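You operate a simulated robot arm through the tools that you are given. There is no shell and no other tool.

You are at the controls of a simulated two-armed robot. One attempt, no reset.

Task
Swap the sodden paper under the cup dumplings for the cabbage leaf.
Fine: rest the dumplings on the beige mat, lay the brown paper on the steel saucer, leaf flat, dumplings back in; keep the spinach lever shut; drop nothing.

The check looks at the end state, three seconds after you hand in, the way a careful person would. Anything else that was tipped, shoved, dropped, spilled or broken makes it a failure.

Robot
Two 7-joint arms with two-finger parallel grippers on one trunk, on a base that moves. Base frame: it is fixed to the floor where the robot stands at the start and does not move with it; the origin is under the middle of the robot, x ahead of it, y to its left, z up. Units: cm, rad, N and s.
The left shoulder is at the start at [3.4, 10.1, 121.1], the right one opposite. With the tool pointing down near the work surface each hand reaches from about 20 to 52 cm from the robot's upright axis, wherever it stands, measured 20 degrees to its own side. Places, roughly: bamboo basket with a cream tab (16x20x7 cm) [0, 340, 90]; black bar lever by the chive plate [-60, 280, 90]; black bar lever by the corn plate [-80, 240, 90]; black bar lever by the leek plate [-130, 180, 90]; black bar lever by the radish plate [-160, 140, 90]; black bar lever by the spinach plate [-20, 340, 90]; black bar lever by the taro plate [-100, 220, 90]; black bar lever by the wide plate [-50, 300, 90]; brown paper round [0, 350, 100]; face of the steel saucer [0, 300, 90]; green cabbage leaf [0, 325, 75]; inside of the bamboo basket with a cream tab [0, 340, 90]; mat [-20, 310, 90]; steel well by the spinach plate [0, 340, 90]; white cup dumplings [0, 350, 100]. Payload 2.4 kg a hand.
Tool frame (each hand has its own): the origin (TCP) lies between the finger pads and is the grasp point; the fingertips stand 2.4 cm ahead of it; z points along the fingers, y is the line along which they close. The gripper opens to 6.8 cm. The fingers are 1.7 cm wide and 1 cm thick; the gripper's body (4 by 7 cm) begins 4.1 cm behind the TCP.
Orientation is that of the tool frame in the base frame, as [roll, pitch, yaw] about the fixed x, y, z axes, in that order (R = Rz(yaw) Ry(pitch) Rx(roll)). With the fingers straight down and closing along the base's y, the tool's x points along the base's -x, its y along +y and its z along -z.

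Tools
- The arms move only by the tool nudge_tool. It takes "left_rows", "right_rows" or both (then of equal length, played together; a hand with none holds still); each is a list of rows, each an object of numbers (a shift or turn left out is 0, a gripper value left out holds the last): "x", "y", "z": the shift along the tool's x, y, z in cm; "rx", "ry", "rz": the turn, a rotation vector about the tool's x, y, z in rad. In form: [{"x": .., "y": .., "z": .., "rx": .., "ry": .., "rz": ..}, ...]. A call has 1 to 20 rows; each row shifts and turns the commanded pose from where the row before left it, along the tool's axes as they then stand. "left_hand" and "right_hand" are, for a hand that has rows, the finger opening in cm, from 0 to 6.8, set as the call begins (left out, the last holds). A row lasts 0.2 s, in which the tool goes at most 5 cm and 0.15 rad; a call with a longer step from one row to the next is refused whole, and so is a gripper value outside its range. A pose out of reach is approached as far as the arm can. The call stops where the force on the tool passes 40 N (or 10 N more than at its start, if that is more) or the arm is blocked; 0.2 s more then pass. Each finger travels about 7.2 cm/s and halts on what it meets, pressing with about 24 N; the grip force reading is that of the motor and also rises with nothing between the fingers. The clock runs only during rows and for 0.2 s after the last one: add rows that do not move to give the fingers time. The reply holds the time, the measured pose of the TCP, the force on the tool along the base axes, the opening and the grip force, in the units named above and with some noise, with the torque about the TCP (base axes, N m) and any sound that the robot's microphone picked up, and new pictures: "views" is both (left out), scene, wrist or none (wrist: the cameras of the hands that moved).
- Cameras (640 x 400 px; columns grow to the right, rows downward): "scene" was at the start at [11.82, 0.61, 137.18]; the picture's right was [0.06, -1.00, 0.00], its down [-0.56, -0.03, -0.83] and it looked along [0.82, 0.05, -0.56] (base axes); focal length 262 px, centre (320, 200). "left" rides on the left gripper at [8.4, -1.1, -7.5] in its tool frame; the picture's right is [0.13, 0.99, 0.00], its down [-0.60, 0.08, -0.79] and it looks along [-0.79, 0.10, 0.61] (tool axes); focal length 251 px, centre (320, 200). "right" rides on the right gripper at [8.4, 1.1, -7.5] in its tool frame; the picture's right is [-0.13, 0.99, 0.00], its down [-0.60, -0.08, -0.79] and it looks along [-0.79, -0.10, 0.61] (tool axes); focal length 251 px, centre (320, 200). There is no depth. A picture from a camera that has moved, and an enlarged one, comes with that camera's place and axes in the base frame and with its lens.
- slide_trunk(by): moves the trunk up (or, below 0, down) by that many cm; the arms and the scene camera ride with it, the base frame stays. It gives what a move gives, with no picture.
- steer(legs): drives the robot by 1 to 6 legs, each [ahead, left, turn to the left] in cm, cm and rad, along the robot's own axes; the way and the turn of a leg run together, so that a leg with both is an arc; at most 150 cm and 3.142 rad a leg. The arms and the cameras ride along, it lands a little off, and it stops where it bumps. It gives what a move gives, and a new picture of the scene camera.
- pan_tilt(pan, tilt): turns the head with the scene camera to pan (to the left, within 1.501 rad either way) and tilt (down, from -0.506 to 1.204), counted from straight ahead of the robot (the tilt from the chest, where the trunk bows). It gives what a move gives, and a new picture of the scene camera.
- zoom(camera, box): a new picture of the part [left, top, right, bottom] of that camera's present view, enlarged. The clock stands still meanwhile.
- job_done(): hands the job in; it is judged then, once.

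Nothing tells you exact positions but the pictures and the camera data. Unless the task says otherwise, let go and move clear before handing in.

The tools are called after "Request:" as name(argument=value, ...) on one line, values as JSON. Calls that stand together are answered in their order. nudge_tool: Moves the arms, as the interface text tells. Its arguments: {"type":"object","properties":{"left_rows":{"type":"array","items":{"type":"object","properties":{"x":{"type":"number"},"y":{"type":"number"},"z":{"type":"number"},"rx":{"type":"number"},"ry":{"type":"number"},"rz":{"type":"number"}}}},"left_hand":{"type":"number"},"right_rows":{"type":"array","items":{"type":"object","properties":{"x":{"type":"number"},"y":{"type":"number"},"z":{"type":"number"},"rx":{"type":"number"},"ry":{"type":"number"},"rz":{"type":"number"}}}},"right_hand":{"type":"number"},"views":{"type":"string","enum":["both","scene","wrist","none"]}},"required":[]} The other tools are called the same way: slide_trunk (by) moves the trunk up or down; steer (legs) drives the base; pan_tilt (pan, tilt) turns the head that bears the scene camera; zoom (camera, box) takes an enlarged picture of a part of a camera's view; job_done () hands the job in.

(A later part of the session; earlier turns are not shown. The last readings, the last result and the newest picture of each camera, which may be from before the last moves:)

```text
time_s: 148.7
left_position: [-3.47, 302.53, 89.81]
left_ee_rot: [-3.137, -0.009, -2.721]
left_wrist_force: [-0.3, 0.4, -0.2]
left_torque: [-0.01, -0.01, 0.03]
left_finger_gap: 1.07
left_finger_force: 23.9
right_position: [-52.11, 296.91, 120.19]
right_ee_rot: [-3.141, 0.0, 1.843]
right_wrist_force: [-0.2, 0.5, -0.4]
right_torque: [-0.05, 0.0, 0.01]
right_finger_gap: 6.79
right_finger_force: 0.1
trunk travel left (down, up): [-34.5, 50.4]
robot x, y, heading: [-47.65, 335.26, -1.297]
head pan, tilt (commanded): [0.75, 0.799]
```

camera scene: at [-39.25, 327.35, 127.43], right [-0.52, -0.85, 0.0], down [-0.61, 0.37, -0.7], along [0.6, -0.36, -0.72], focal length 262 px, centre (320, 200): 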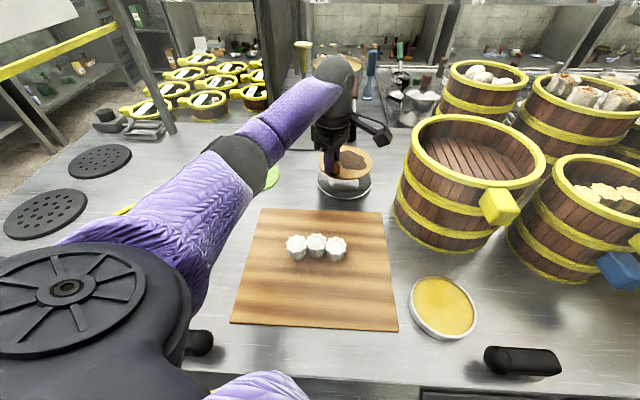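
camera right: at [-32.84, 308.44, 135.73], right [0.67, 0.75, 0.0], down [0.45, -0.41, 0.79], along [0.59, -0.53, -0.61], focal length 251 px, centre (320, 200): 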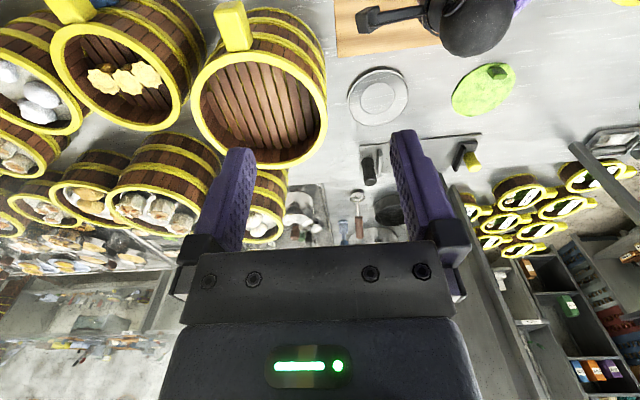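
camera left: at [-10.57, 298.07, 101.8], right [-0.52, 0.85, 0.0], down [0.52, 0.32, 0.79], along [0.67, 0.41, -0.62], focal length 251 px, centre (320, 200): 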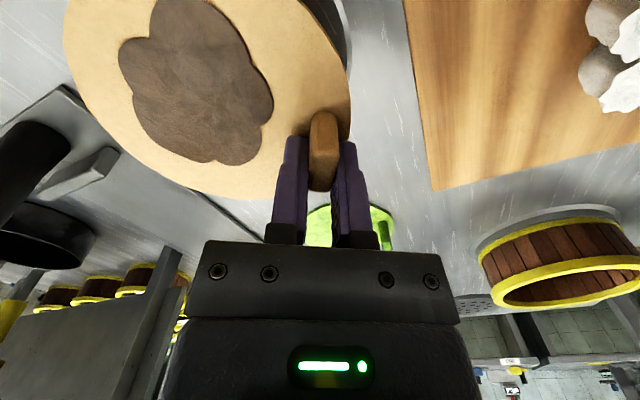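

Request:
nudge_tool(left_rows=[{"z": 0.3}, {"z": 0.3}, {}], views="none")

Request:
zoom(camera="scene", box=[290, 110, 410, 215])

```text
time_s: 149.5
left_position: [-3.51, 302.55, 89.12]
left_ee_rot: [-3.137, -0.009, -2.722]
left_wrist_force: [-0.2, 0.6, 0.0]
left_torque: [-0.02, 0.01, 0.0]
left_finger_gap: 1.08
left_finger_force: 24.1
right_position: [-52.13, 296.77, 120.15]
right_ee_rot: [3.14, -0.001, 1.846]
right_wrist_force: [0.0, 0.5, -0.1]
right_torque: [0.0, 0.04, -0.05]
right_finger_gap: 6.81
right_finger_force: 0.0
trunk travel left (down, up): [-34.5, 50.4]
robot x, y, heading: [-47.77, 335.25, -1.294]
head pan, tilt (commanded): [0.75, 0.799]
```

```text
3.81 times, centred on (350, 162) of scene
camera zoom: at [-39.25, 327.35, 127.43], right [-0.52, -0.85, 0.0], down [-0.61, 0.37, -0.7], along [0.6, -0.36, -0.72], focal length 999 px, centre (206, 343)
```

zoom: 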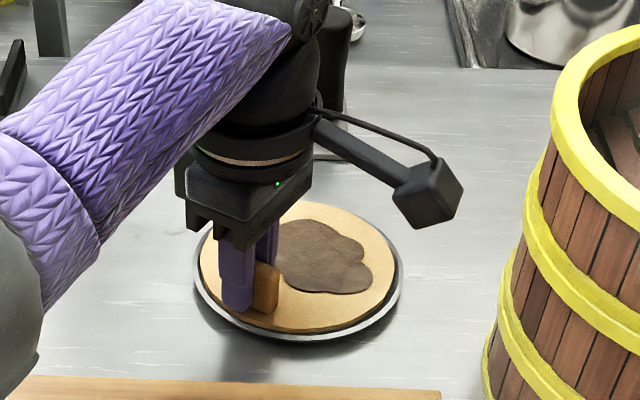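

Request:
nudge_tool(left_rows=[{"z": 0.25}, {"z": 0.25}, {}], views="none")

```text
time_s: 150.3
left_position: [-3.37, 302.44, 88.63]
left_ee_rot: [-3.136, -0.011, -2.722]
left_wrist_force: [1.8, -0.5, 6.1]
left_torque: [0.02, -0.11, -0.02]
left_finger_gap: 1.11
left_finger_force: 24.1
right_position: [-52.33, 296.92, 120.23]
right_ee_rot: [3.141, 0.001, 1.845]
right_wrist_force: [-0.3, 0.2, -0.4]
right_torque: [-0.03, 0.01, 0.02]
right_finger_gap: 6.8
right_finger_force: 0.0
trunk travel left (down, up): [-34.5, 50.4]
robot x, y, heading: [-47.85, 335.65, -1.302]
head pan, tilt (commanded): [0.75, 0.799]
```

I feel a light 6 N contact, so the paper is down. I'll open just enough to free the tab and lift straight up.

Request:
nudge_tool(left_rows=[{}, {}, {}, {"z": -0.5}, {"z": -1}, {"z": -1.5}, {"z": -2}, {"z": -2}, {"z": -2}, {"z": -2}, {}], left_hand=1.9, views="both")

Request:
zoom(camera="scene", box=[290, 110, 410, 215])

```text
time_s: 152.7
left_position: [-3.43, 302.61, 99.8]
left_ee_rot: [-3.135, -0.009, -2.722]
left_wrist_force: [0.2, -0.2, 0.6]
left_torque: [-0.02, -0.04, 0.01]
left_finger_gap: 1.91
left_finger_force: 0.1
right_position: [-52.13, 296.93, 120.1]
right_ee_rot: [-3.141, 0.001, 1.844]
right_wrist_force: [0.0, 0.6, -0.2]
right_torque: [-0.01, -0.01, 0.03]
right_finger_gap: 6.79
right_finger_force: 0.0
trunk travel left (down, up): [-34.5, 50.4]
robot x, y, heading: [-47.59, 335.28, -1.295]
head pan, tilt (commanded): [0.75, 0.799]
camera scene: at [-39.25, 327.35, 127.43], right [-0.52, -0.85, 0.0], down [-0.61, 0.37, -0.7], along [0.6, -0.36, -0.72], focal length 262 px, centre (320, 200)
camera left: at [-10.49, 298.09, 107.28], right [-0.52, 0.85, 0.0], down [0.52, 0.32, 0.79], along [0.67, 0.41, -0.62], focal length 251 px, centre (320, 200)
```

scene: 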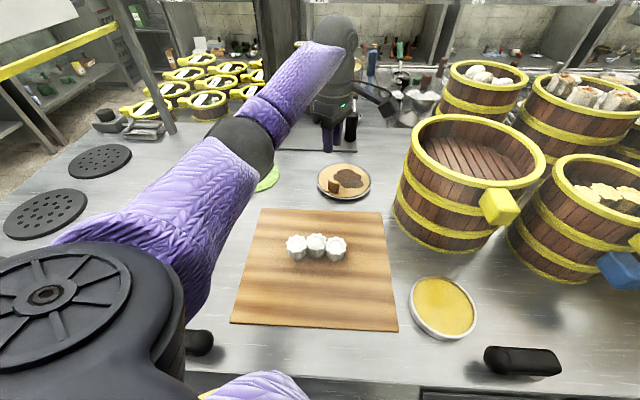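
left: 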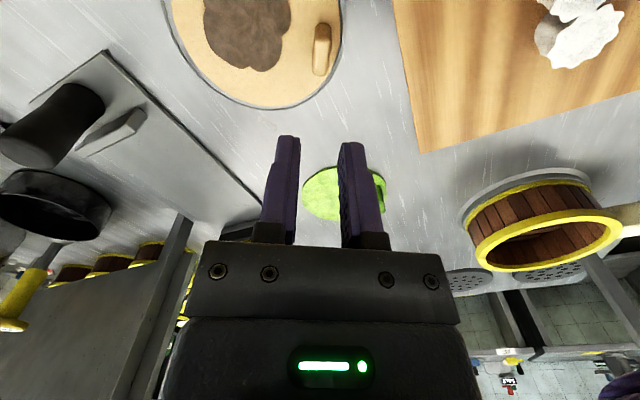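

```text
3.81 times, centred on (350, 162) of scene
camera zoom: at [-39.25, 327.35, 127.43], right [-0.52, -0.85, 0.0], down [-0.61, 0.37, -0.7], along [0.6, -0.36, -0.72], focal length 999 px, centre (206, 343)
```

zoom: 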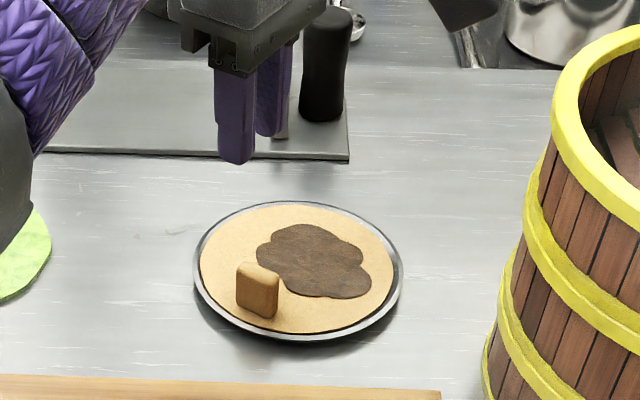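

The paper lies flat on the saucer. Next is the leaf: I'll lift the hand back toward the middle, shift the base left about 8 cm and turn a bit more right, so the leaf's peg comes well within reach.

Request:
nudge_tool(left_rows=[{"z": -2}, {"z": -2}, {"x": -1.15, "y": 1.74, "z": -0.6}, {"x": -1.15, "y": 1.74, "z": -0.6}, {"x": -1.15, "y": 1.74, "z": -0.6}, {"x": -1.15, "y": 1.74, "z": -0.6}, {"x": -1.15, "y": 1.74, "z": -0.6}, {"x": -1.15, "y": 1.74, "z": -0.6}, {"x": -1.15, "y": 1.74, "z": -0.6}, {}], left_hand=2.4, views="none")

Request:
steer(legs=[[-4, 7, 0], [0, 0, -0.3]])

Request:
pan_tilt(pan=1.1, tilt=0.8)

```text
time_s: 154.9
left_position: [-0.98, 317.05, 107.79]
left_ee_rot: [-3.136, -0.009, -2.722]
left_wrist_force: [0.9, 0.3, -0.1]
left_torque: [0.0, 0.03, 0.03]
left_finger_gap: 2.41
left_finger_force: 0.0
right_position: [-52.17, 296.97, 120.43]
right_ee_rot: [3.139, -0.002, 1.845]
right_wrist_force: [0.2, -0.8, 0.1]
right_torque: [0.01, 0.04, -0.01]
right_finger_gap: 6.8
right_finger_force: 0.1
trunk travel left (down, up): [-34.5, 50.4]
robot x, y, heading: [-47.49, 335.22, -1.295]
head pan, tilt (commanded): [0.75, 0.799]
```

```text
time_s: 156.9
left_position: [-2.82, 309.83, 107.7]
left_ee_rot: [-3.136, -0.009, -3.022]
left_wrist_force: [-0.1, -0.6, 0.5]
left_torque: [-0.01, 0.01, 0.0]
left_finger_gap: 2.39
left_finger_force: 0.0
right_position: [-57.77, 305.95, 120.19]
right_ee_rot: [3.141, 0.001, 1.545]
right_wrist_force: [0.1, 0.2, 0.3]
right_torque: [0.01, -0.04, -0.04]
right_finger_gap: 6.81
right_finger_force: 0.0
trunk travel left (down, up): [-34.5, 50.4]
robot x, y, heading: [-41.67, 341.07, -1.595]
head pan, tilt (commanded): [0.75, 0.799]
camera scene: at [-36.35, 331.09, 127.43], right [-0.75, -0.66, 0.0], down [-0.47, 0.54, -0.7], along [0.46, -0.52, -0.72], focal length 262 px, centre (320, 200)
```

scene: 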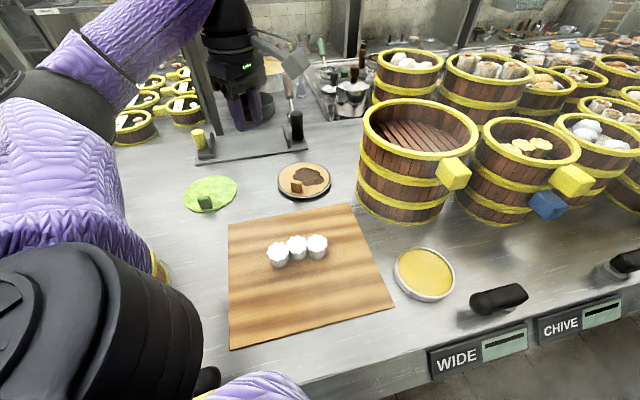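

```text
time_s: 157.7
left_position: [-2.79, 309.88, 107.82]
left_ee_rot: [-3.136, -0.009, -3.023]
left_wrist_force: [-0.1, 0.0, 0.8]
left_torque: [0.02, -0.05, 0.0]
left_finger_gap: 2.4
left_finger_force: 0.0
right_position: [-57.68, 305.92, 120.18]
right_ee_rot: [3.142, 0.0, 1.544]
right_wrist_force: [0.4, 0.3, 1.1]
right_torque: [0.01, 0.01, -0.03]
right_finger_gap: 6.8
right_finger_force: 0.0
trunk travel left (down, up): [-34.5, 50.4]
robot x, y, heading: [-41.79, 340.93, -1.593]
head pan, tilt (commanded): [1.1, 0.799]
camera scene: at [-34.6, 333.28, 127.43], right [-0.48, -0.88, 0.0], down [-0.63, 0.34, -0.7], along [0.61, -0.33, -0.72], focal length 262 px, centre (320, 200)
```

scene: 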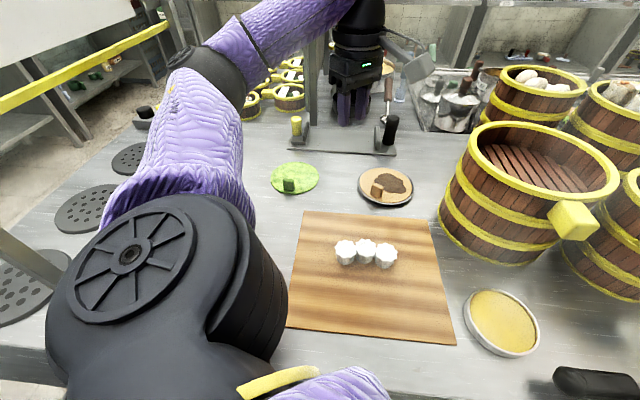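

Leaf, saucer and dumplings all look right. I'll zoom on the leaf to measure its peg.

Request:
zoom(camera="scene", box=[260, 145, 340, 205])

```text
6.67 times, centred on (300, 175) of scene
camera zoom: at [-34.6, 333.28, 127.43], right [-0.48, -0.88, 0.0], down [-0.63, 0.34, -0.7], along [0.61, -0.33, -0.72], focal length 1749 px, centre (453, 367)
```

zoom: 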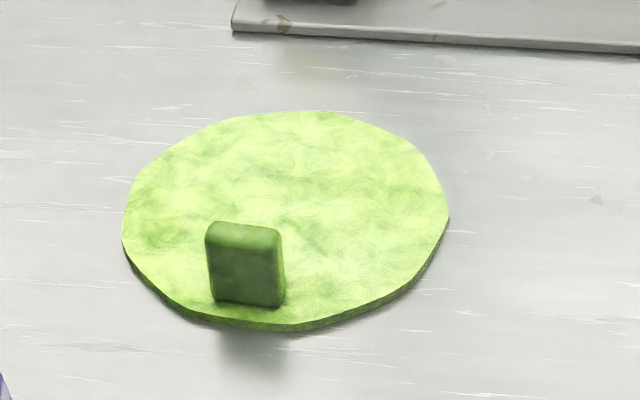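

The leaf's peg is at about (8.4,318.3), top z≈87.4, with the leaf surface at z≈85. I'll turn the hand to match its orientation and move above it.

Request:
nudge_tool(left_rows=[{"rz": -0.1}, {"rz": -0.1}, {"rz": -0.1}, {"rz": -0.1}, {"rz": -0.1}, {"rz": -0.1}, {"rz": -0.1}, {"rz": -0.1}, {"x": -1.93, "y": -0.54, "z": 0.8}, {"x": -1.93, "y": -0.54, "z": 0.8}, {"x": -1.93, "y": -0.54, "z": 0.8}, {"x": -1.93, "y": -0.54, "z": 0.8}, {"x": -1.93, "y": -0.54, "z": 0.8}, {"x": -1.93, "y": -0.54, "z": 0.8}, {"x": -1.93, "y": -0.54, "z": 0.8}, {}], left_hand=2.6, views="both")

```text
time_s: 161.1
left_position: [8.44, 318.48, 101.95]
left_ee_rot: [3.139, -0.01, -2.223]
left_wrist_force: [0.2, -0.9, -0.1]
left_torque: [0.01, -0.01, -0.02]
left_finger_gap: 2.6
left_finger_force: 0.1
right_position: [-57.76, 305.92, 120.15]
right_ee_rot: [3.141, -0.001, 1.544]
right_wrist_force: [-0.9, -0.3, -0.4]
right_torque: [0.05, -0.03, 0.0]
right_finger_gap: 6.79
right_finger_force: 0.0
trunk travel left (down, up): [-34.5, 50.4]
robot x, y, heading: [-41.87, 340.91, -1.595]
head pan, tilt (commanded): [1.1, 0.799]
camera scene: at [-34.59, 333.29, 127.43], right [-0.48, -0.88, 0.0], down [-0.63, 0.34, -0.7], along [0.61, -0.33, -0.72], focal length 262 px, centre (320, 200)
camera left: at [4.34, 311.01, 109.62], right [-0.87, 0.5, 0.0], down [0.31, 0.53, 0.79], along [0.39, 0.68, -0.62], focal length 251 px, centre (320, 200)
```

scene: 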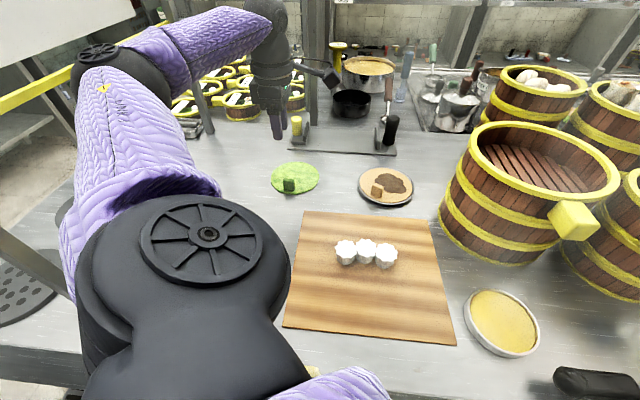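
left: 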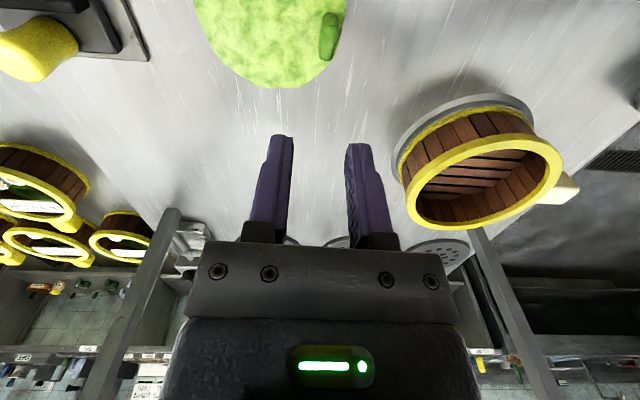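

Request:
zoom(camera="left", box=[270, 0, 390, 90])

```text
4.44 times, centred on (330, 45) of left
camera zoom: at [4.34, 311.01, 109.62], right [-0.87, 0.5, 0.0], down [0.31, 0.53, 0.79], along [0.39, 0.68, -0.62], focal length 1118 px, centre (276, 889)
```

zoom: 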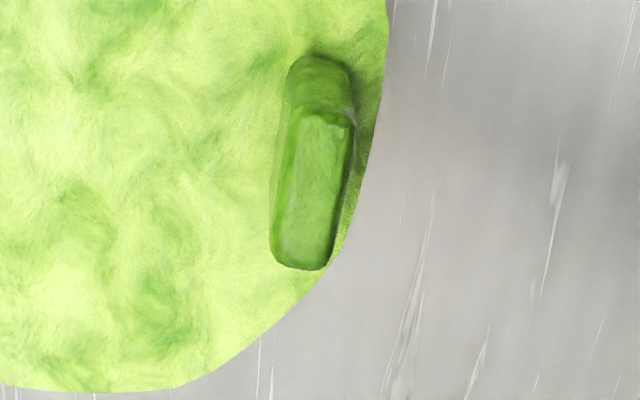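

The tab is parallel to the fingers, about 0.4 cm off in the closing direction. I'll correct that and come down in stages.

Request:
nudge_tool(left_rows=[{"x": 0.19, "y": 0.4}, {"z": 2}, {"z": 2}, {"z": 2}, {"z": 2}, {"z": 1.7}, {"z": 1}, {}], left_hand=2.6, views="wrist")

Request:
zoom(camera="left", box=[230, 20, 430, 200])

```text
time_s: 162.9
left_position: [7.82, 318.41, 91.26]
left_ee_rot: [3.14, -0.009, -2.223]
left_wrist_force: [0.0, 0.0, -0.4]
left_torque: [-0.04, -0.02, 0.0]
left_finger_gap: 2.59
left_finger_force: 0.2
right_position: [-57.73, 305.84, 120.09]
right_ee_rot: [-3.141, 0.0, 1.543]
right_wrist_force: [0.2, -0.4, 0.1]
right_torque: [0.01, 0.02, 0.0]
right_finger_gap: 6.79
right_finger_force: 0.2
trunk travel left (down, up): [-34.5, 50.4]
robot x, y, heading: [-41.89, 341.14, -1.596]
head pan, tilt (commanded): [1.1, 0.799]
camera left: at [3.82, 310.95, 98.9], right [-0.87, 0.5, 0.0], down [0.31, 0.53, 0.79], along [0.39, 0.68, -0.62], focal length 251 px, centre (320, 200)
```

left: 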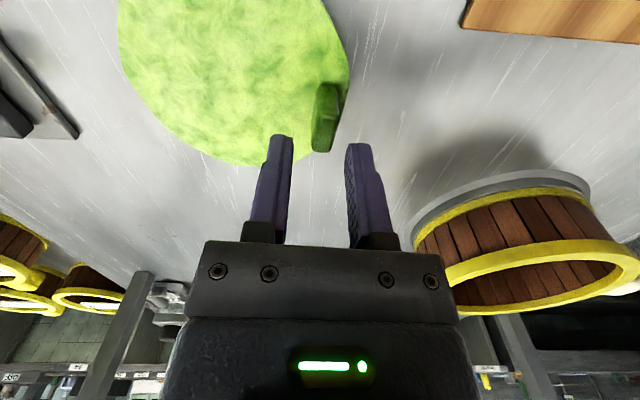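

```text
2.22 times, centred on (330, 110) of left
camera zoom: at [3.82, 310.95, 98.9], right [-0.87, 0.5, 0.0], down [0.31, 0.53, 0.79], along [0.39, 0.68, -0.62], focal length 559 px, centre (298, 400)
```

zoom: 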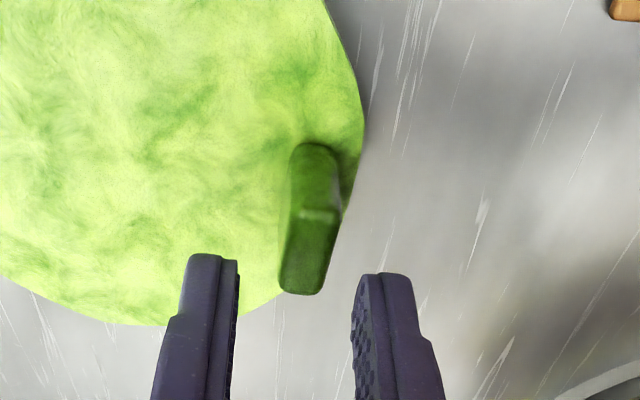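

Request:
nudge_tool(left_rows=[{"x": -0.2, "y": 0.22}, {"z": 0.8}, {"z": 0.8}, {"z": 0.8}, {"z": 0.5}, {}], views="wrist")

Request:
zoom(camera="left", box=[230, 60, 430, 240])

```text
time_s: 164.3
left_position: [7.81, 318.6, 88.38]
left_ee_rot: [3.141, -0.01, -2.223]
left_wrist_force: [-0.6, 0.5, -0.9]
left_torque: [0.01, -0.01, -0.03]
left_finger_gap: 2.64
left_finger_force: 0.0
right_position: [-57.74, 305.84, 120.22]
right_ee_rot: [3.141, -0.001, 1.547]
right_wrist_force: [-0.9, -0.7, -0.7]
right_torque: [0.0, 0.01, 0.02]
right_finger_gap: 6.81
right_finger_force: 0.0
trunk travel left (down, up): [-34.5, 50.4]
robot x, y, heading: [-41.76, 341.23, -1.594]
head pan, tilt (commanded): [1.1, 0.799]
camera left: at [3.72, 311.2, 96.04], right [-0.87, 0.5, 0.0], down [0.31, 0.53, 0.79], along [0.39, 0.68, -0.62], focal length 251 px, centre (320, 200)
```

left: 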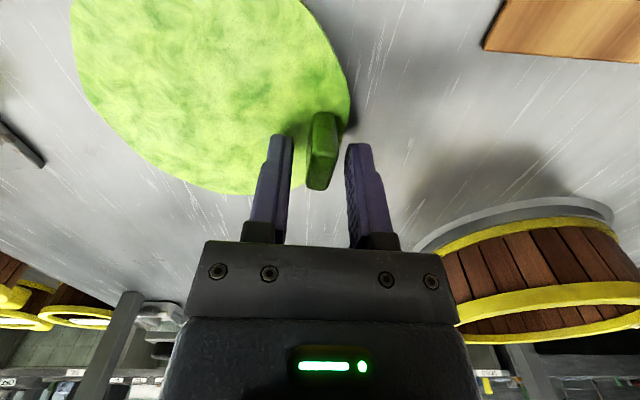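

```text
2.22 times, centred on (330, 150) of left
camera zoom: at [3.72, 311.2, 96.04], right [-0.87, 0.5, 0.0], down [0.31, 0.53, 0.79], along [0.39, 0.68, -0.62], focal length 559 px, centre (298, 311)
```

zoom: 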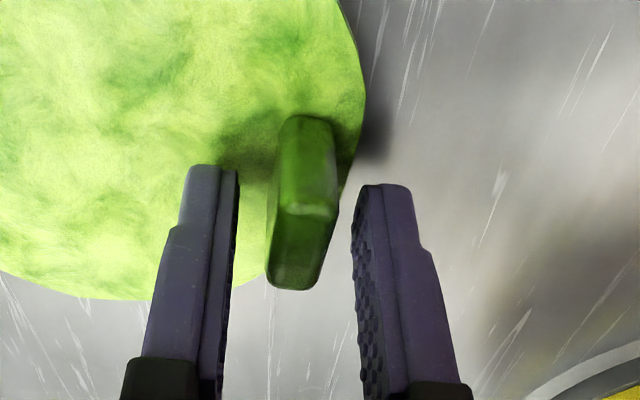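

Request:
nudge_tool(left_rows=[{"z": 0.35}, {}], views="none")

Request:
nudge_tool(left_rows=[{}, {}, {}, {}], left_hand=0.4, views="wrist")

```text
time_s: 164.9
left_position: [7.7, 318.59, 88.04]
left_ee_rot: [3.141, -0.01, -2.223]
left_wrist_force: [0.6, 0.1, -0.1]
left_torque: [0.02, 0.0, 0.02]
left_finger_gap: 2.61
left_finger_force: 0.1
right_position: [-57.7, 305.75, 120.22]
right_ee_rot: [-3.141, -0.001, 1.545]
right_wrist_force: [-0.4, -0.2, 0.2]
right_torque: [-0.04, 0.01, -0.01]
right_finger_gap: 6.81
right_finger_force: 0.1
trunk travel left (down, up): [-34.5, 50.4]
robot x, y, heading: [-41.85, 340.77, -1.597]
head pan, tilt (commanded): [1.1, 0.799]
```

```text
time_s: 165.9
left_position: [7.77, 318.66, 88.1]
left_ee_rot: [3.14, -0.009, -2.224]
left_wrist_force: [-0.1, 0.2, 0.2]
left_torque: [0.0, -0.07, 0.02]
left_finger_gap: 1.09
left_finger_force: 23.4
right_position: [-57.75, 305.76, 120.18]
right_ee_rot: [-3.141, 0.0, 1.545]
right_wrist_force: [0.2, 0.4, 1.1]
right_torque: [-0.01, 0.03, -0.03]
right_finger_gap: 6.81
right_finger_force: 0.1
trunk travel left (down, up): [-34.5, 50.4]
robot x, y, heading: [-41.57, 341.28, -1.594]
head pan, tilt (commanded): [1.1, 0.799]
camera left: at [3.72, 311.19, 95.7], right [-0.87, 0.5, 0.0], down [0.31, 0.53, 0.79], along [0.39, 0.68, -0.62], focal length 251 px, centre (320, 200)
```

left: 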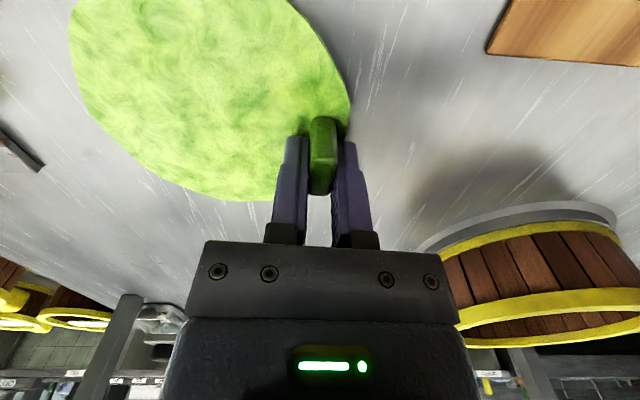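

The leaf is gripped by its peg at 1.09 cm. I'll lift it.

Request:
nudge_tool(left_rows=[{"z": -0.5}, {"z": -1}, {"z": -1.5}, {"z": -2}, {"z": -2}, {"z": -2}, {"z": -2}, {"z": -2}, {"z": -2}, {}], views="both")

```text
time_s: 168.1
left_position: [7.96, 318.76, 103.01]
left_ee_rot: [3.141, -0.009, -2.222]
left_wrist_force: [0.4, 0.0, 0.0]
left_torque: [0.01, 0.01, 0.0]
left_finger_gap: 1.1
left_finger_force: 24.1
right_position: [-57.79, 305.71, 120.21]
right_ee_rot: [-3.142, -0.001, 1.545]
right_wrist_force: [0.3, 0.1, -0.4]
right_torque: [0.02, 0.01, -0.01]
right_finger_gap: 6.78
right_finger_force: 0.0
trunk travel left (down, up): [-34.5, 50.4]
robot x, y, heading: [-41.82, 341.05, -1.595]
head pan, tilt (commanded): [1.1, 0.799]
camera scene: at [-34.59, 333.29, 127.43], right [-0.48, -0.88, 0.0], down [-0.63, 0.34, -0.7], along [0.61, -0.33, -0.72], focal length 262 px, centre (320, 200)
camera left: at [3.86, 311.27, 110.69], right [-0.87, 0.5, 0.0], down [0.31, 0.53, 0.79], along [0.39, 0.68, -0.62], focal length 251 px, centre (320, 200)
```

scene: 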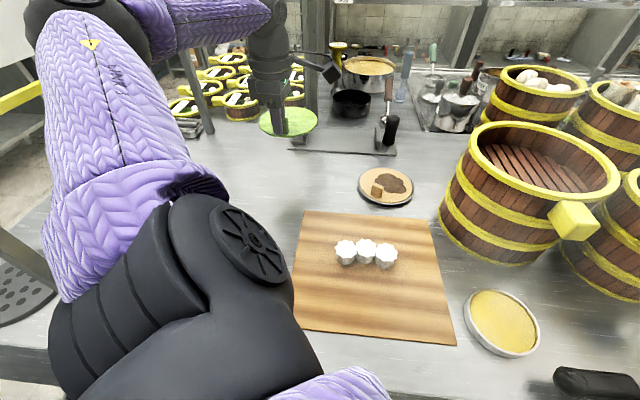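
left: 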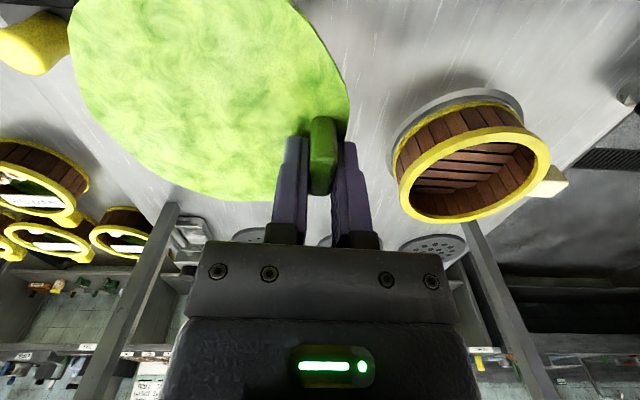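

The leaf is up and level. I'll raise the trunk back, then draw the hand in over the mat side before turning the base, so the arm never sweeps toward the gantry post.

Request:
slide_trunk(by=8)

Request:
nudge_tool(left_rows=[{"x": 0.7, "y": 1.2}, {"x": 0.7, "y": 1.2}, {"x": 0.7, "y": 1.2}, {"x": 0.7, "y": 1.2}, {}], views="scene")

```text
time_s: 169.3
left_position: [7.81, 318.65, 110.99]
left_ee_rot: [3.137, -0.009, -2.221]
left_wrist_force: [-0.4, -0.1, -0.8]
left_torque: [0.02, 0.01, -0.01]
left_finger_gap: 1.1
left_finger_force: 24.0
right_position: [-57.68, 305.9, 128.08]
right_ee_rot: [-3.141, 0.0, 1.544]
right_wrist_force: [-0.2, 0.1, -0.2]
right_torque: [0.01, 0.0, 0.0]
right_finger_gap: 6.81
right_finger_force: 0.0
trunk travel left (down, up): [-42.5, 42.4]
robot x, y, heading: [-42.03, 340.84, -1.599]
head pan, tilt (commanded): [1.1, 0.799]
```

```text
time_s: 170.5
left_position: [2.43, 319.47, 111.16]
left_ee_rot: [3.141, -0.009, -2.222]
left_wrist_force: [-0.1, -0.3, 0.0]
left_torque: [0.0, 0.0, 0.0]
left_finger_gap: 1.09
left_finger_force: 24.3
right_position: [-57.71, 305.84, 128.26]
right_ee_rot: [-3.141, 0.0, 1.543]
right_wrist_force: [-0.5, 0.0, 0.4]
right_torque: [-0.04, -0.01, 0.01]
right_finger_gap: 6.78
right_finger_force: 0.1
trunk travel left (down, up): [-42.5, 42.4]
robot x, y, heading: [-41.67, 341.13, -1.593]
head pan, tilt (commanded): [1.1, 0.799]
camera scene: at [-34.55, 334.48, 135.49], right [-0.48, -0.88, 0.0], down [-0.63, 0.34, -0.7], along [0.61, -0.33, -0.72], focal length 262 px, centre (320, 200)
```

scene: 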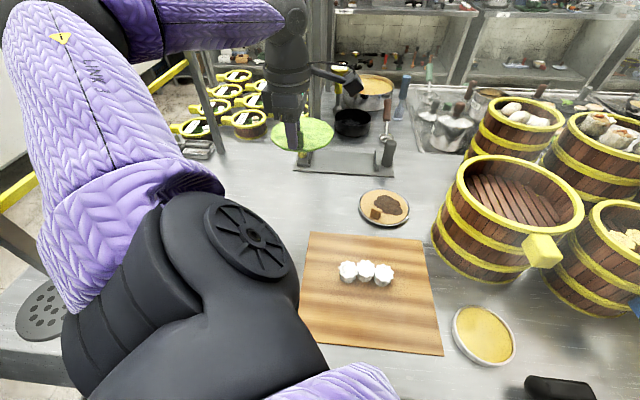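

Request:
nudge_tool(left_rows=[{"x": 1.3, "y": 1.05}, {"x": 1.3, "y": 1.05}, {"x": 1.3, "y": 1.05}, {"x": 1.3, "y": 1.05}, {}], views="scene")

```text
time_s: 171.7
left_position: [-4.22, 317.73, 111.12]
left_ee_rot: [3.138, -0.009, -2.222]
left_wrist_force: [0.6, 0.6, -0.5]
left_torque: [0.06, 0.02, 0.01]
left_finger_gap: 1.1
left_finger_force: 23.9
right_position: [-57.66, 305.84, 128.14]
right_ee_rot: [-3.14, 0.001, 1.546]
right_wrist_force: [0.1, 0.1, -0.6]
right_torque: [0.01, 0.01, -0.01]
right_finger_gap: 6.81
right_finger_force: 0.1
trunk travel left (down, up): [-42.5, 42.4]
robot x, y, heading: [-41.7, 341.14, -1.593]
head pan, tilt (commanded): [1.1, 0.799]
camera scene: at [-34.55, 334.48, 135.49], right [-0.48, -0.88, 0.0], down [-0.63, 0.34, -0.7], along [0.61, -0.33, -0.72], focal length 262 px, centre (320, 200)
```

scene: 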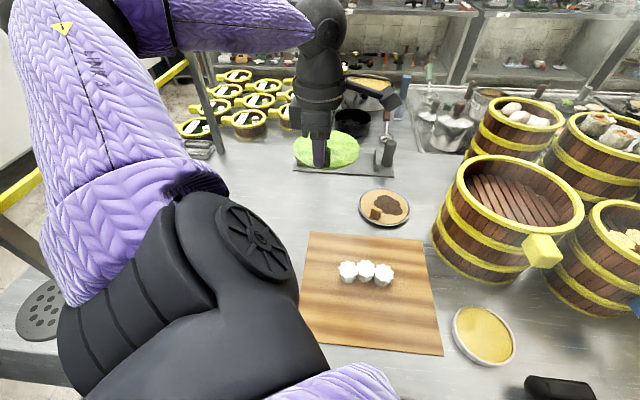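

The arm is moving freely. I'll shift the base back to the right a little and turn left half a radian, which keeps the arm well clear of the post.

Request:
steer(legs=[[5, -3.3, 0], [0, 0, 0.25], [0, 0, 0.25]])

Request:
pan_tilt(pan=0.9, tilt=0.8)

```text
time_s: 174.4
left_position: [-1.13, 333.61, 111.16]
left_ee_rot: [3.139, -0.009, -1.725]
left_wrist_force: [0.2, -0.2, -0.1]
left_torque: [0.01, -0.02, -0.01]
left_finger_gap: 1.1
left_finger_force: 24.2
right_position: [-42.39, 297.61, 128.17]
right_ee_rot: [3.141, 0.001, 2.043]
right_wrist_force: [-1.6, -0.1, 0.4]
right_torque: [-0.01, 0.03, 0.04]
right_finger_gap: 6.8
right_finger_force: 0.0
trunk travel left (down, up): [-42.5, 42.4]
robot x, y, heading: [-45.63, 336.2, -1.104]
head pan, tilt (commanded): [1.1, 0.799]
camera scene: at [-35.66, 333.76, 135.49], right [0.0, -1.0, 0.0], down [-0.72, 0.0, -0.7], along [0.7, 0.0, -0.72], focal length 262 px, centre (320, 200)
```

scene: 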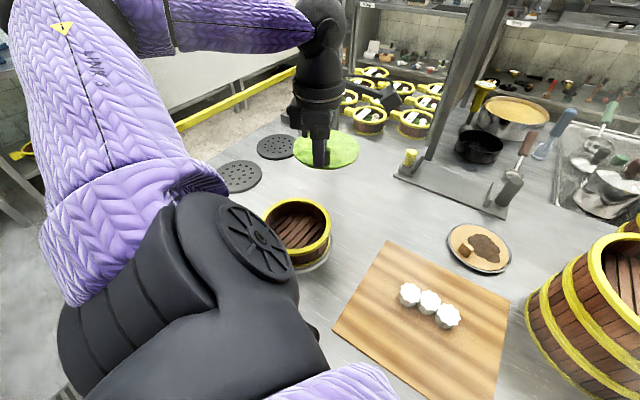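

```text
time_s: 175.1
left_position: [-1.02, 333.75, 111.24]
left_ee_rot: [3.138, -0.009, -1.723]
left_wrist_force: [0.0, -0.6, -0.2]
left_torque: [0.02, -0.02, 0.0]
left_finger_gap: 1.09
left_finger_force: 24.0
right_position: [-42.38, 297.52, 128.24]
right_ee_rot: [3.14, 0.0, 2.041]
right_wrist_force: [-0.7, 0.5, 0.4]
right_torque: [-0.02, -0.02, 0.03]
right_finger_gap: 6.82
right_finger_force: 0.0
trunk travel left (down, up): [-42.5, 42.4]
robot x, y, heading: [-44.87, 335.87, -1.103]
head pan, tilt (commanded): [0.901, 0.799]
camera scene: at [-35.83, 332.16, 135.49], right [-0.2, -0.98, 0.0], down [-0.7, 0.14, -0.7], along [0.68, -0.14, -0.72], focal length 262 px, centre (320, 200)
```

scene: 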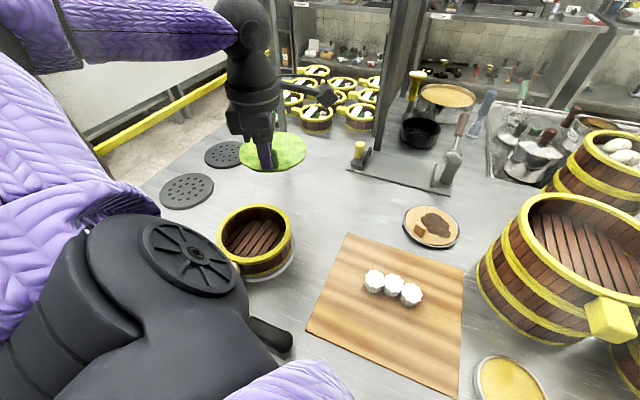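

The basket is empty and in clear view. I'll zoom to re-measure its centre, and rotate the hand to line up the leaf.

Request:
zoom(camera="scene", box=[200, 190, 310, 290])

Request:
nudge_tool(left_rows=[{"rz": 0.1}, {"rz": 0.1}, {"rz": 0.1}, {"rz": 0.1}, {"rz": 0.05}, {}], views="wrist")

```text
4.00 times, centred on (255, 240) of scene
camera zoom: at [-35.83, 332.16, 135.49], right [-0.2, -0.98, 0.0], down [-0.7, 0.14, -0.7], along [0.68, -0.14, -0.72], focal length 1049 px, centre (580, 40)
```

zoom: 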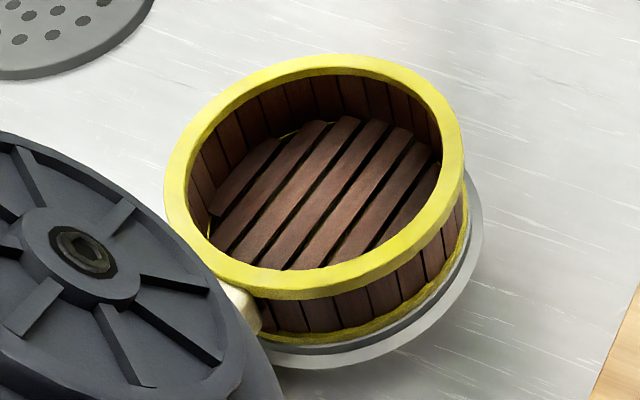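

```text
time_s: 176.5
left_position: [-1.21, 333.74, 111.37]
left_ee_rot: [-3.141, -0.009, -2.175]
left_wrist_force: [0.4, -0.1, -0.7]
left_torque: [0.03, 0.01, 0.02]
left_finger_gap: 1.08
left_finger_force: 23.4
right_position: [-42.44, 297.62, 128.2]
right_ee_rot: [3.141, 0.001, 2.041]
right_wrist_force: [0.4, 0.1, 0.4]
right_torque: [0.0, -0.01, 0.01]
right_finger_gap: 6.78
right_finger_force: 0.1
trunk travel left (down, up): [-42.5, 42.4]
robot x, y, heading: [-45.16, 336.53, -1.099]
head pan, tilt (commanded): [0.901, 0.799]
camera left: at [-4.84, 326.09, 118.85], right [-0.89, 0.46, 0.0], down [0.28, 0.55, 0.79], along [0.36, 0.7, -0.62], focal length 251 px, centre (320, 200)
```

left: 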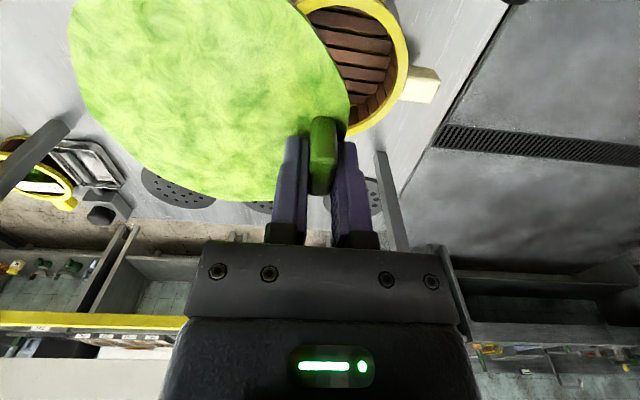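

Basket centre confirmed near (0.3,339.1). I'll move the leaf over it, with the peg on the near side, and check.

Request:
nudge_tool(left_rows=[{"x": -1.09, "y": 1.31}, {"x": -1.09, "y": 1.31}, {"x": -1.09, "y": 1.31}, {"x": -1.09, "y": 1.31}, {"x": -1.09, "y": 1.31}, {"z": 2}, {"z": 2}, {"z": 2}, {}], views="both")

Request:
zoom(camera="scene", box=[180, 130, 330, 290])

```text
time_s: 178.5
left_position: [-3.27, 341.91, 104.97]
left_ee_rot: [-3.139, -0.011, -2.175]
left_wrist_force: [-0.4, 0.0, -0.3]
left_torque: [0.01, -0.01, -0.01]
left_finger_gap: 1.14
left_finger_force: 23.6
right_position: [-42.45, 297.62, 128.22]
right_ee_rot: [3.14, 0.002, 2.042]
right_wrist_force: [0.0, 0.1, 0.0]
right_torque: [0.0, 0.01, -0.02]
right_finger_gap: 6.82
right_finger_force: 0.0
trunk travel left (down, up): [-42.5, 42.4]
robot x, y, heading: [-45.32, 336.19, -1.101]
head pan, tilt (commanded): [0.901, 0.799]
camera scene: at [-35.84, 332.15, 135.5], right [-0.2, -0.98, 0.0], down [-0.7, 0.14, -0.7], along [0.68, -0.14, -0.72], focal length 262 px, centre (320, 200)
camera left: at [-7.15, 334.25, 112.73], right [-0.89, 0.46, 0.0], down [0.28, 0.55, 0.79], along [0.36, 0.7, -0.62], focal length 251 px, centre (320, 200)
```

scene: 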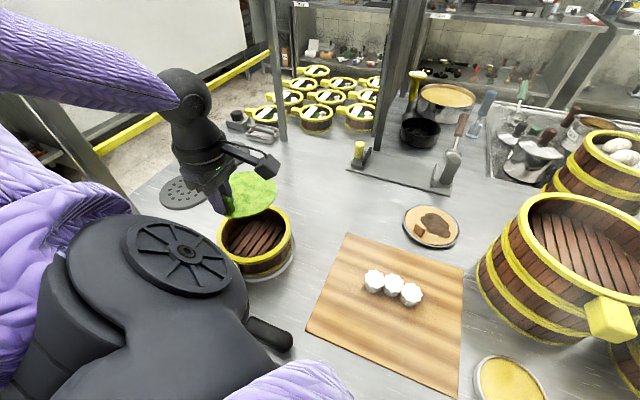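
left: 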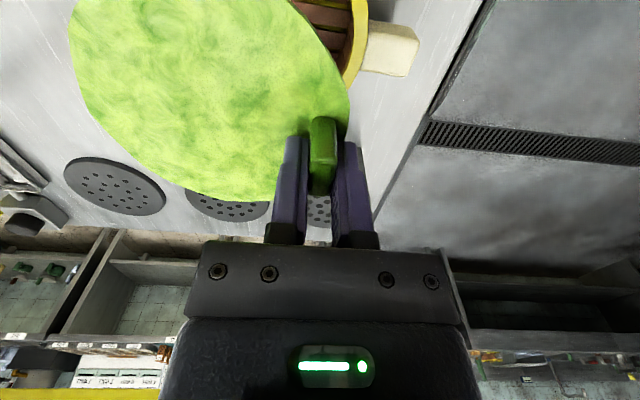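

```text
2.50 times, centred on (255, 210) of scene
camera zoom: at [-35.84, 332.15, 135.5], right [-0.2, -0.98, 0.0], down [-0.7, 0.14, -0.7], along [0.68, -0.14, -0.72], focal length 656 px, centre (482, 175)
```

zoom: 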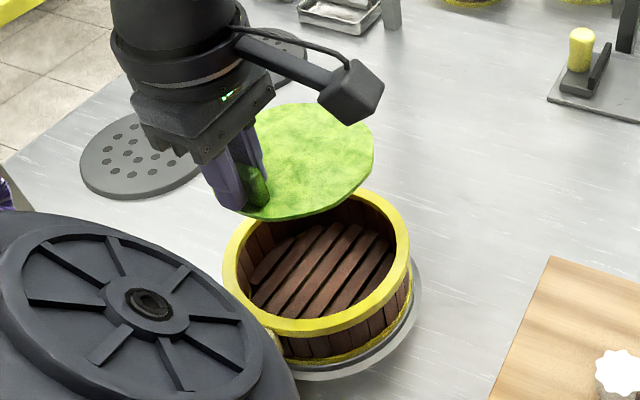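

The leaf sits almost exactly where the paper came out. It's about 0.4 cm toward the far wall, so I'll nudge it toward me 0.3 cm and lower to just above the rim to check the clearance.

Request:
nudge_tool(left_rows=[{"y": 0.3}, {"z": 1.5}, {"z": 1.5}, {"z": 1.5}, {"z": 1.5}, {"z": 1.5}, {}], views="both")

Request:
zoom(camera="scene", box=[200, 170, 310, 290])

Request:
zoom(camera="left", box=[40, 0, 480, 260])

```text
time_s: 180.1
left_position: [-3.7, 342.1, 97.63]
left_ee_rot: [-3.139, -0.009, -2.175]
left_wrist_force: [-0.4, 0.0, 0.1]
left_torque: [0.02, -0.02, -0.02]
left_finger_gap: 1.14
left_finger_force: 24.2
right_position: [-42.43, 297.68, 128.28]
right_ee_rot: [3.141, 0.0, 2.042]
right_wrist_force: [-0.2, -0.2, -1.0]
right_torque: [0.01, 0.01, 0.01]
right_finger_gap: 6.82
right_finger_force: 0.1
trunk travel left (down, up): [-42.5, 42.4]
robot x, y, heading: [-44.96, 336.15, -1.101]
head pan, tilt (commanded): [0.901, 0.799]
camera scene: at [-35.84, 332.15, 135.49], right [-0.2, -0.98, 0.0], down [-0.7, 0.14, -0.7], along [0.68, -0.14, -0.72], focal length 262 px, centre (320, 200)
camera left: at [-7.43, 334.38, 105.27], right [-0.89, 0.46, 0.0], down [0.28, 0.55, 0.79], along [0.36, 0.7, -0.62], focal length 251 px, centre (320, 200)
```

scene: 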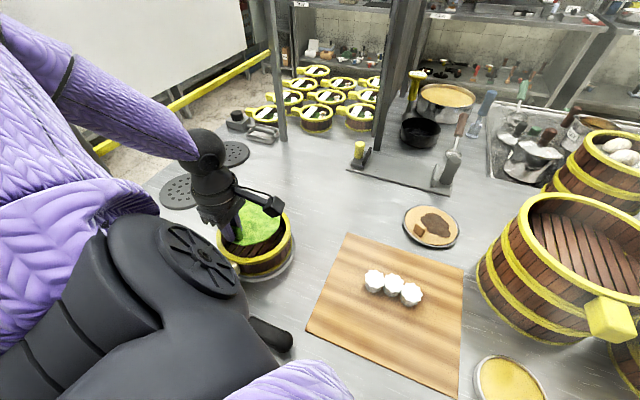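
left: 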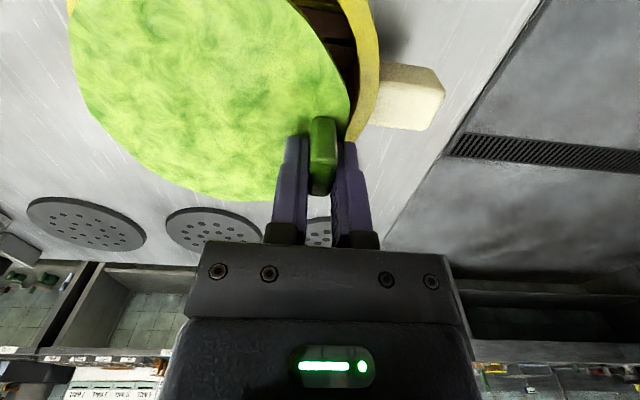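

```text
3.33 times, centred on (255, 230) of scene
camera zoom: at [-35.84, 332.15, 135.49], right [-0.2, -0.98, 0.0], down [-0.7, 0.14, -0.7], along [0.68, -0.14, -0.72], focal length 874 px, centre (537, 100)
```

zoom: 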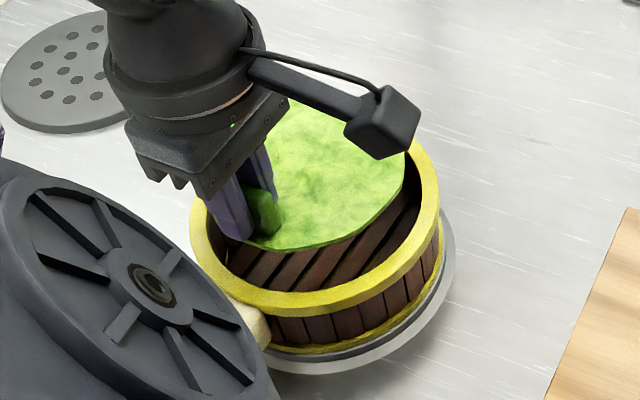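

```text
1.45 times, centred on (260, 130) of left
camera zoom: at [-7.43, 334.38, 105.27], right [-0.89, 0.46, 0.0], down [0.28, 0.55, 0.79], along [0.36, 0.7, -0.62], focal length 366 px, centre (407, 302)
```

zoom: 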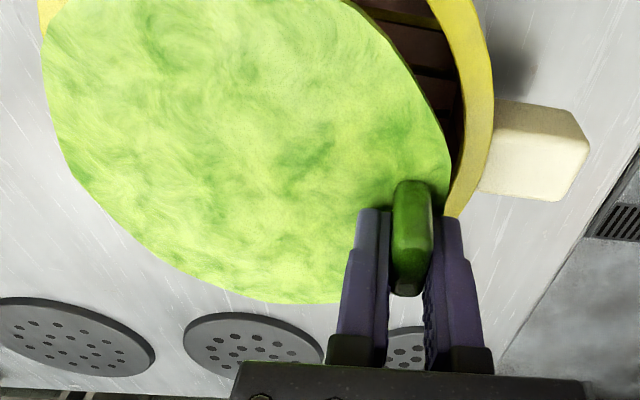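

My 3-D fit puts the leaf centre within about 0.3 cm of the basket's. I'll lower it into the basket slowly, watching the force.

Request:
nudge_tool(left_rows=[{"z": 0.8}, {"z": 0.8}, {"z": 0.8}, {"z": 0.8}, {"z": 0.6}, {}], views="wrist")

Request:
zoom(camera="scene", box=[200, 170, 310, 290])

```text
time_s: 181.5
left_position: [-3.58, 341.9, 93.83]
left_ee_rot: [-3.14, -0.009, -2.174]
left_wrist_force: [0.2, 0.0, -0.4]
left_torque: [-0.03, 0.03, -0.01]
left_finger_gap: 1.11
left_finger_force: 23.5
right_position: [-42.35, 297.62, 128.22]
right_ee_rot: [3.141, -0.001, 2.041]
right_wrist_force: [0.0, 0.5, -0.5]
right_torque: [0.02, 0.02, 0.03]
right_finger_gap: 6.81
right_finger_force: 0.1
trunk travel left (down, up): [-42.5, 42.4]
robot x, y, heading: [-45.16, 335.82, -1.105]
head pan, tilt (commanded): [0.901, 0.799]
camera left: at [-7.42, 334.3, 101.47], right [-0.89, 0.46, 0.0], down [0.28, 0.55, 0.79], along [0.36, 0.7, -0.62], focal length 251 px, centre (320, 200)
```

left: 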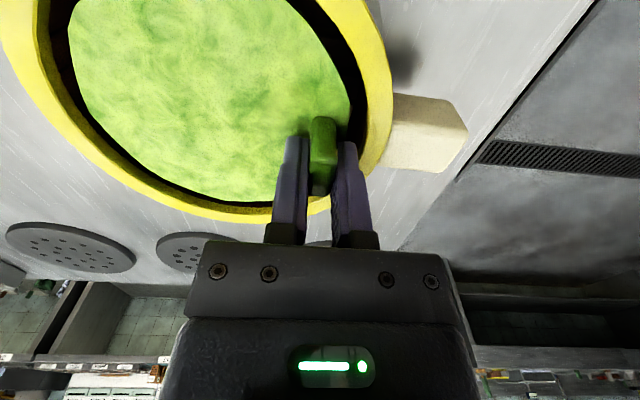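

```text
3.33 times, centred on (255, 230) of scene
camera zoom: at [-35.84, 332.15, 135.49], right [-0.2, -0.98, 0.0], down [-0.7, 0.14, -0.7], along [0.68, -0.14, -0.72], focal length 874 px, centre (537, 100)
```

zoom: 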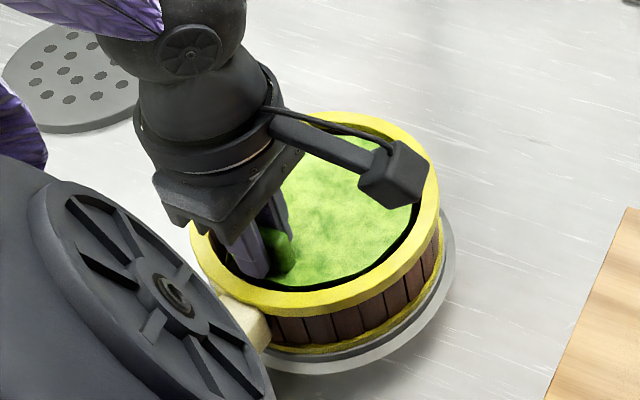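

The leaf is inside the rim with an even gap all round. I'll continue down to the basket floor.

Request:
nudge_tool(left_rows=[{"z": 0.5}, {"z": 0.5}, {"z": 0.5}, {"z": 0.5}, {}], views="none")

```text
time_s: 182.7
left_position: [-3.72, 341.81, 91.89]
left_ee_rot: [-3.141, -0.008, -2.174]
left_wrist_force: [-0.3, 0.4, 0.2]
left_torque: [0.02, 0.02, -0.01]
left_finger_gap: 1.09
left_finger_force: 24.2
right_position: [-42.36, 297.6, 128.1]
right_ee_rot: [3.141, 0.001, 2.043]
right_wrist_force: [0.5, 0.1, 0.8]
right_torque: [-0.03, 0.01, 0.01]
right_finger_gap: 6.84
right_finger_force: 0.1
trunk travel left (down, up): [-42.5, 42.4]
robot x, y, heading: [-45.45, 336.5, -1.098]
head pan, tilt (commanded): [0.901, 0.799]
```

Request:
nudge_tool(left_rows=[{"z": 0.3}, {"z": 0.3}, {}], views="none")

```text
time_s: 183.5
left_position: [-3.63, 341.88, 91.22]
left_ee_rot: [-3.14, -0.009, -2.174]
left_wrist_force: [-0.5, -0.4, -1.8]
left_torque: [0.03, 0.0, 0.0]
left_finger_gap: 1.11
left_finger_force: 24.0
right_position: [-42.52, 297.55, 128.25]
right_ee_rot: [-3.141, -0.001, 2.042]
right_wrist_force: [-0.1, 0.5, 0.2]
right_torque: [0.04, 0.0, 0.0]
right_finger_gap: 6.74
right_finger_force: 0.1
trunk travel left (down, up): [-42.5, 42.4]
robot x, y, heading: [-45.04, 336.19, -1.1]
head pan, tilt (commanded): [0.901, 0.799]
```

Request:
nudge_tool(left_rows=[{"z": 0.2}, {"z": 0.2}, {}], views="none")

```text
time_s: 184.3
left_position: [-3.69, 341.82, 90.74]
left_ee_rot: [-3.141, -0.009, -2.174]
left_wrist_force: [0.8, 0.6, -0.3]
left_torque: [0.0, 0.02, 0.01]
left_finger_gap: 1.09
left_finger_force: 23.8
right_position: [-42.41, 297.47, 128.26]
right_ee_rot: [-3.141, 0.0, 2.041]
right_wrist_force: [0.4, 0.4, 0.0]
right_torque: [0.03, -0.05, -0.03]
right_finger_gap: 6.83
right_finger_force: 0.0
trunk travel left (down, up): [-42.5, 42.4]
robot x, y, heading: [-44.99, 336.41, -1.101]
head pan, tilt (commanded): [0.901, 0.799]
```

Request:
nudge_tool(left_rows=[{"z": 0.2}, {"z": 0.2}, {}], views="none")

```text
time_s: 185.1
left_position: [-3.72, 341.76, 90.43]
left_ee_rot: [-3.14, -0.011, -2.175]
left_wrist_force: [0.2, 0.1, -0.5]
left_torque: [0.01, -0.03, -0.03]
left_finger_gap: 1.08
left_finger_force: 24.4
right_position: [-42.32, 297.59, 128.14]
right_ee_rot: [-3.141, 0.0, 2.042]
right_wrist_force: [0.5, -0.6, 0.3]
right_torque: [0.03, 0.0, -0.01]
right_finger_gap: 6.79
right_finger_force: 0.0
trunk travel left (down, up): [-42.5, 42.4]
robot x, y, heading: [-45.0, 336.31, -1.097]
head pan, tilt (commanded): [0.901, 0.799]
```

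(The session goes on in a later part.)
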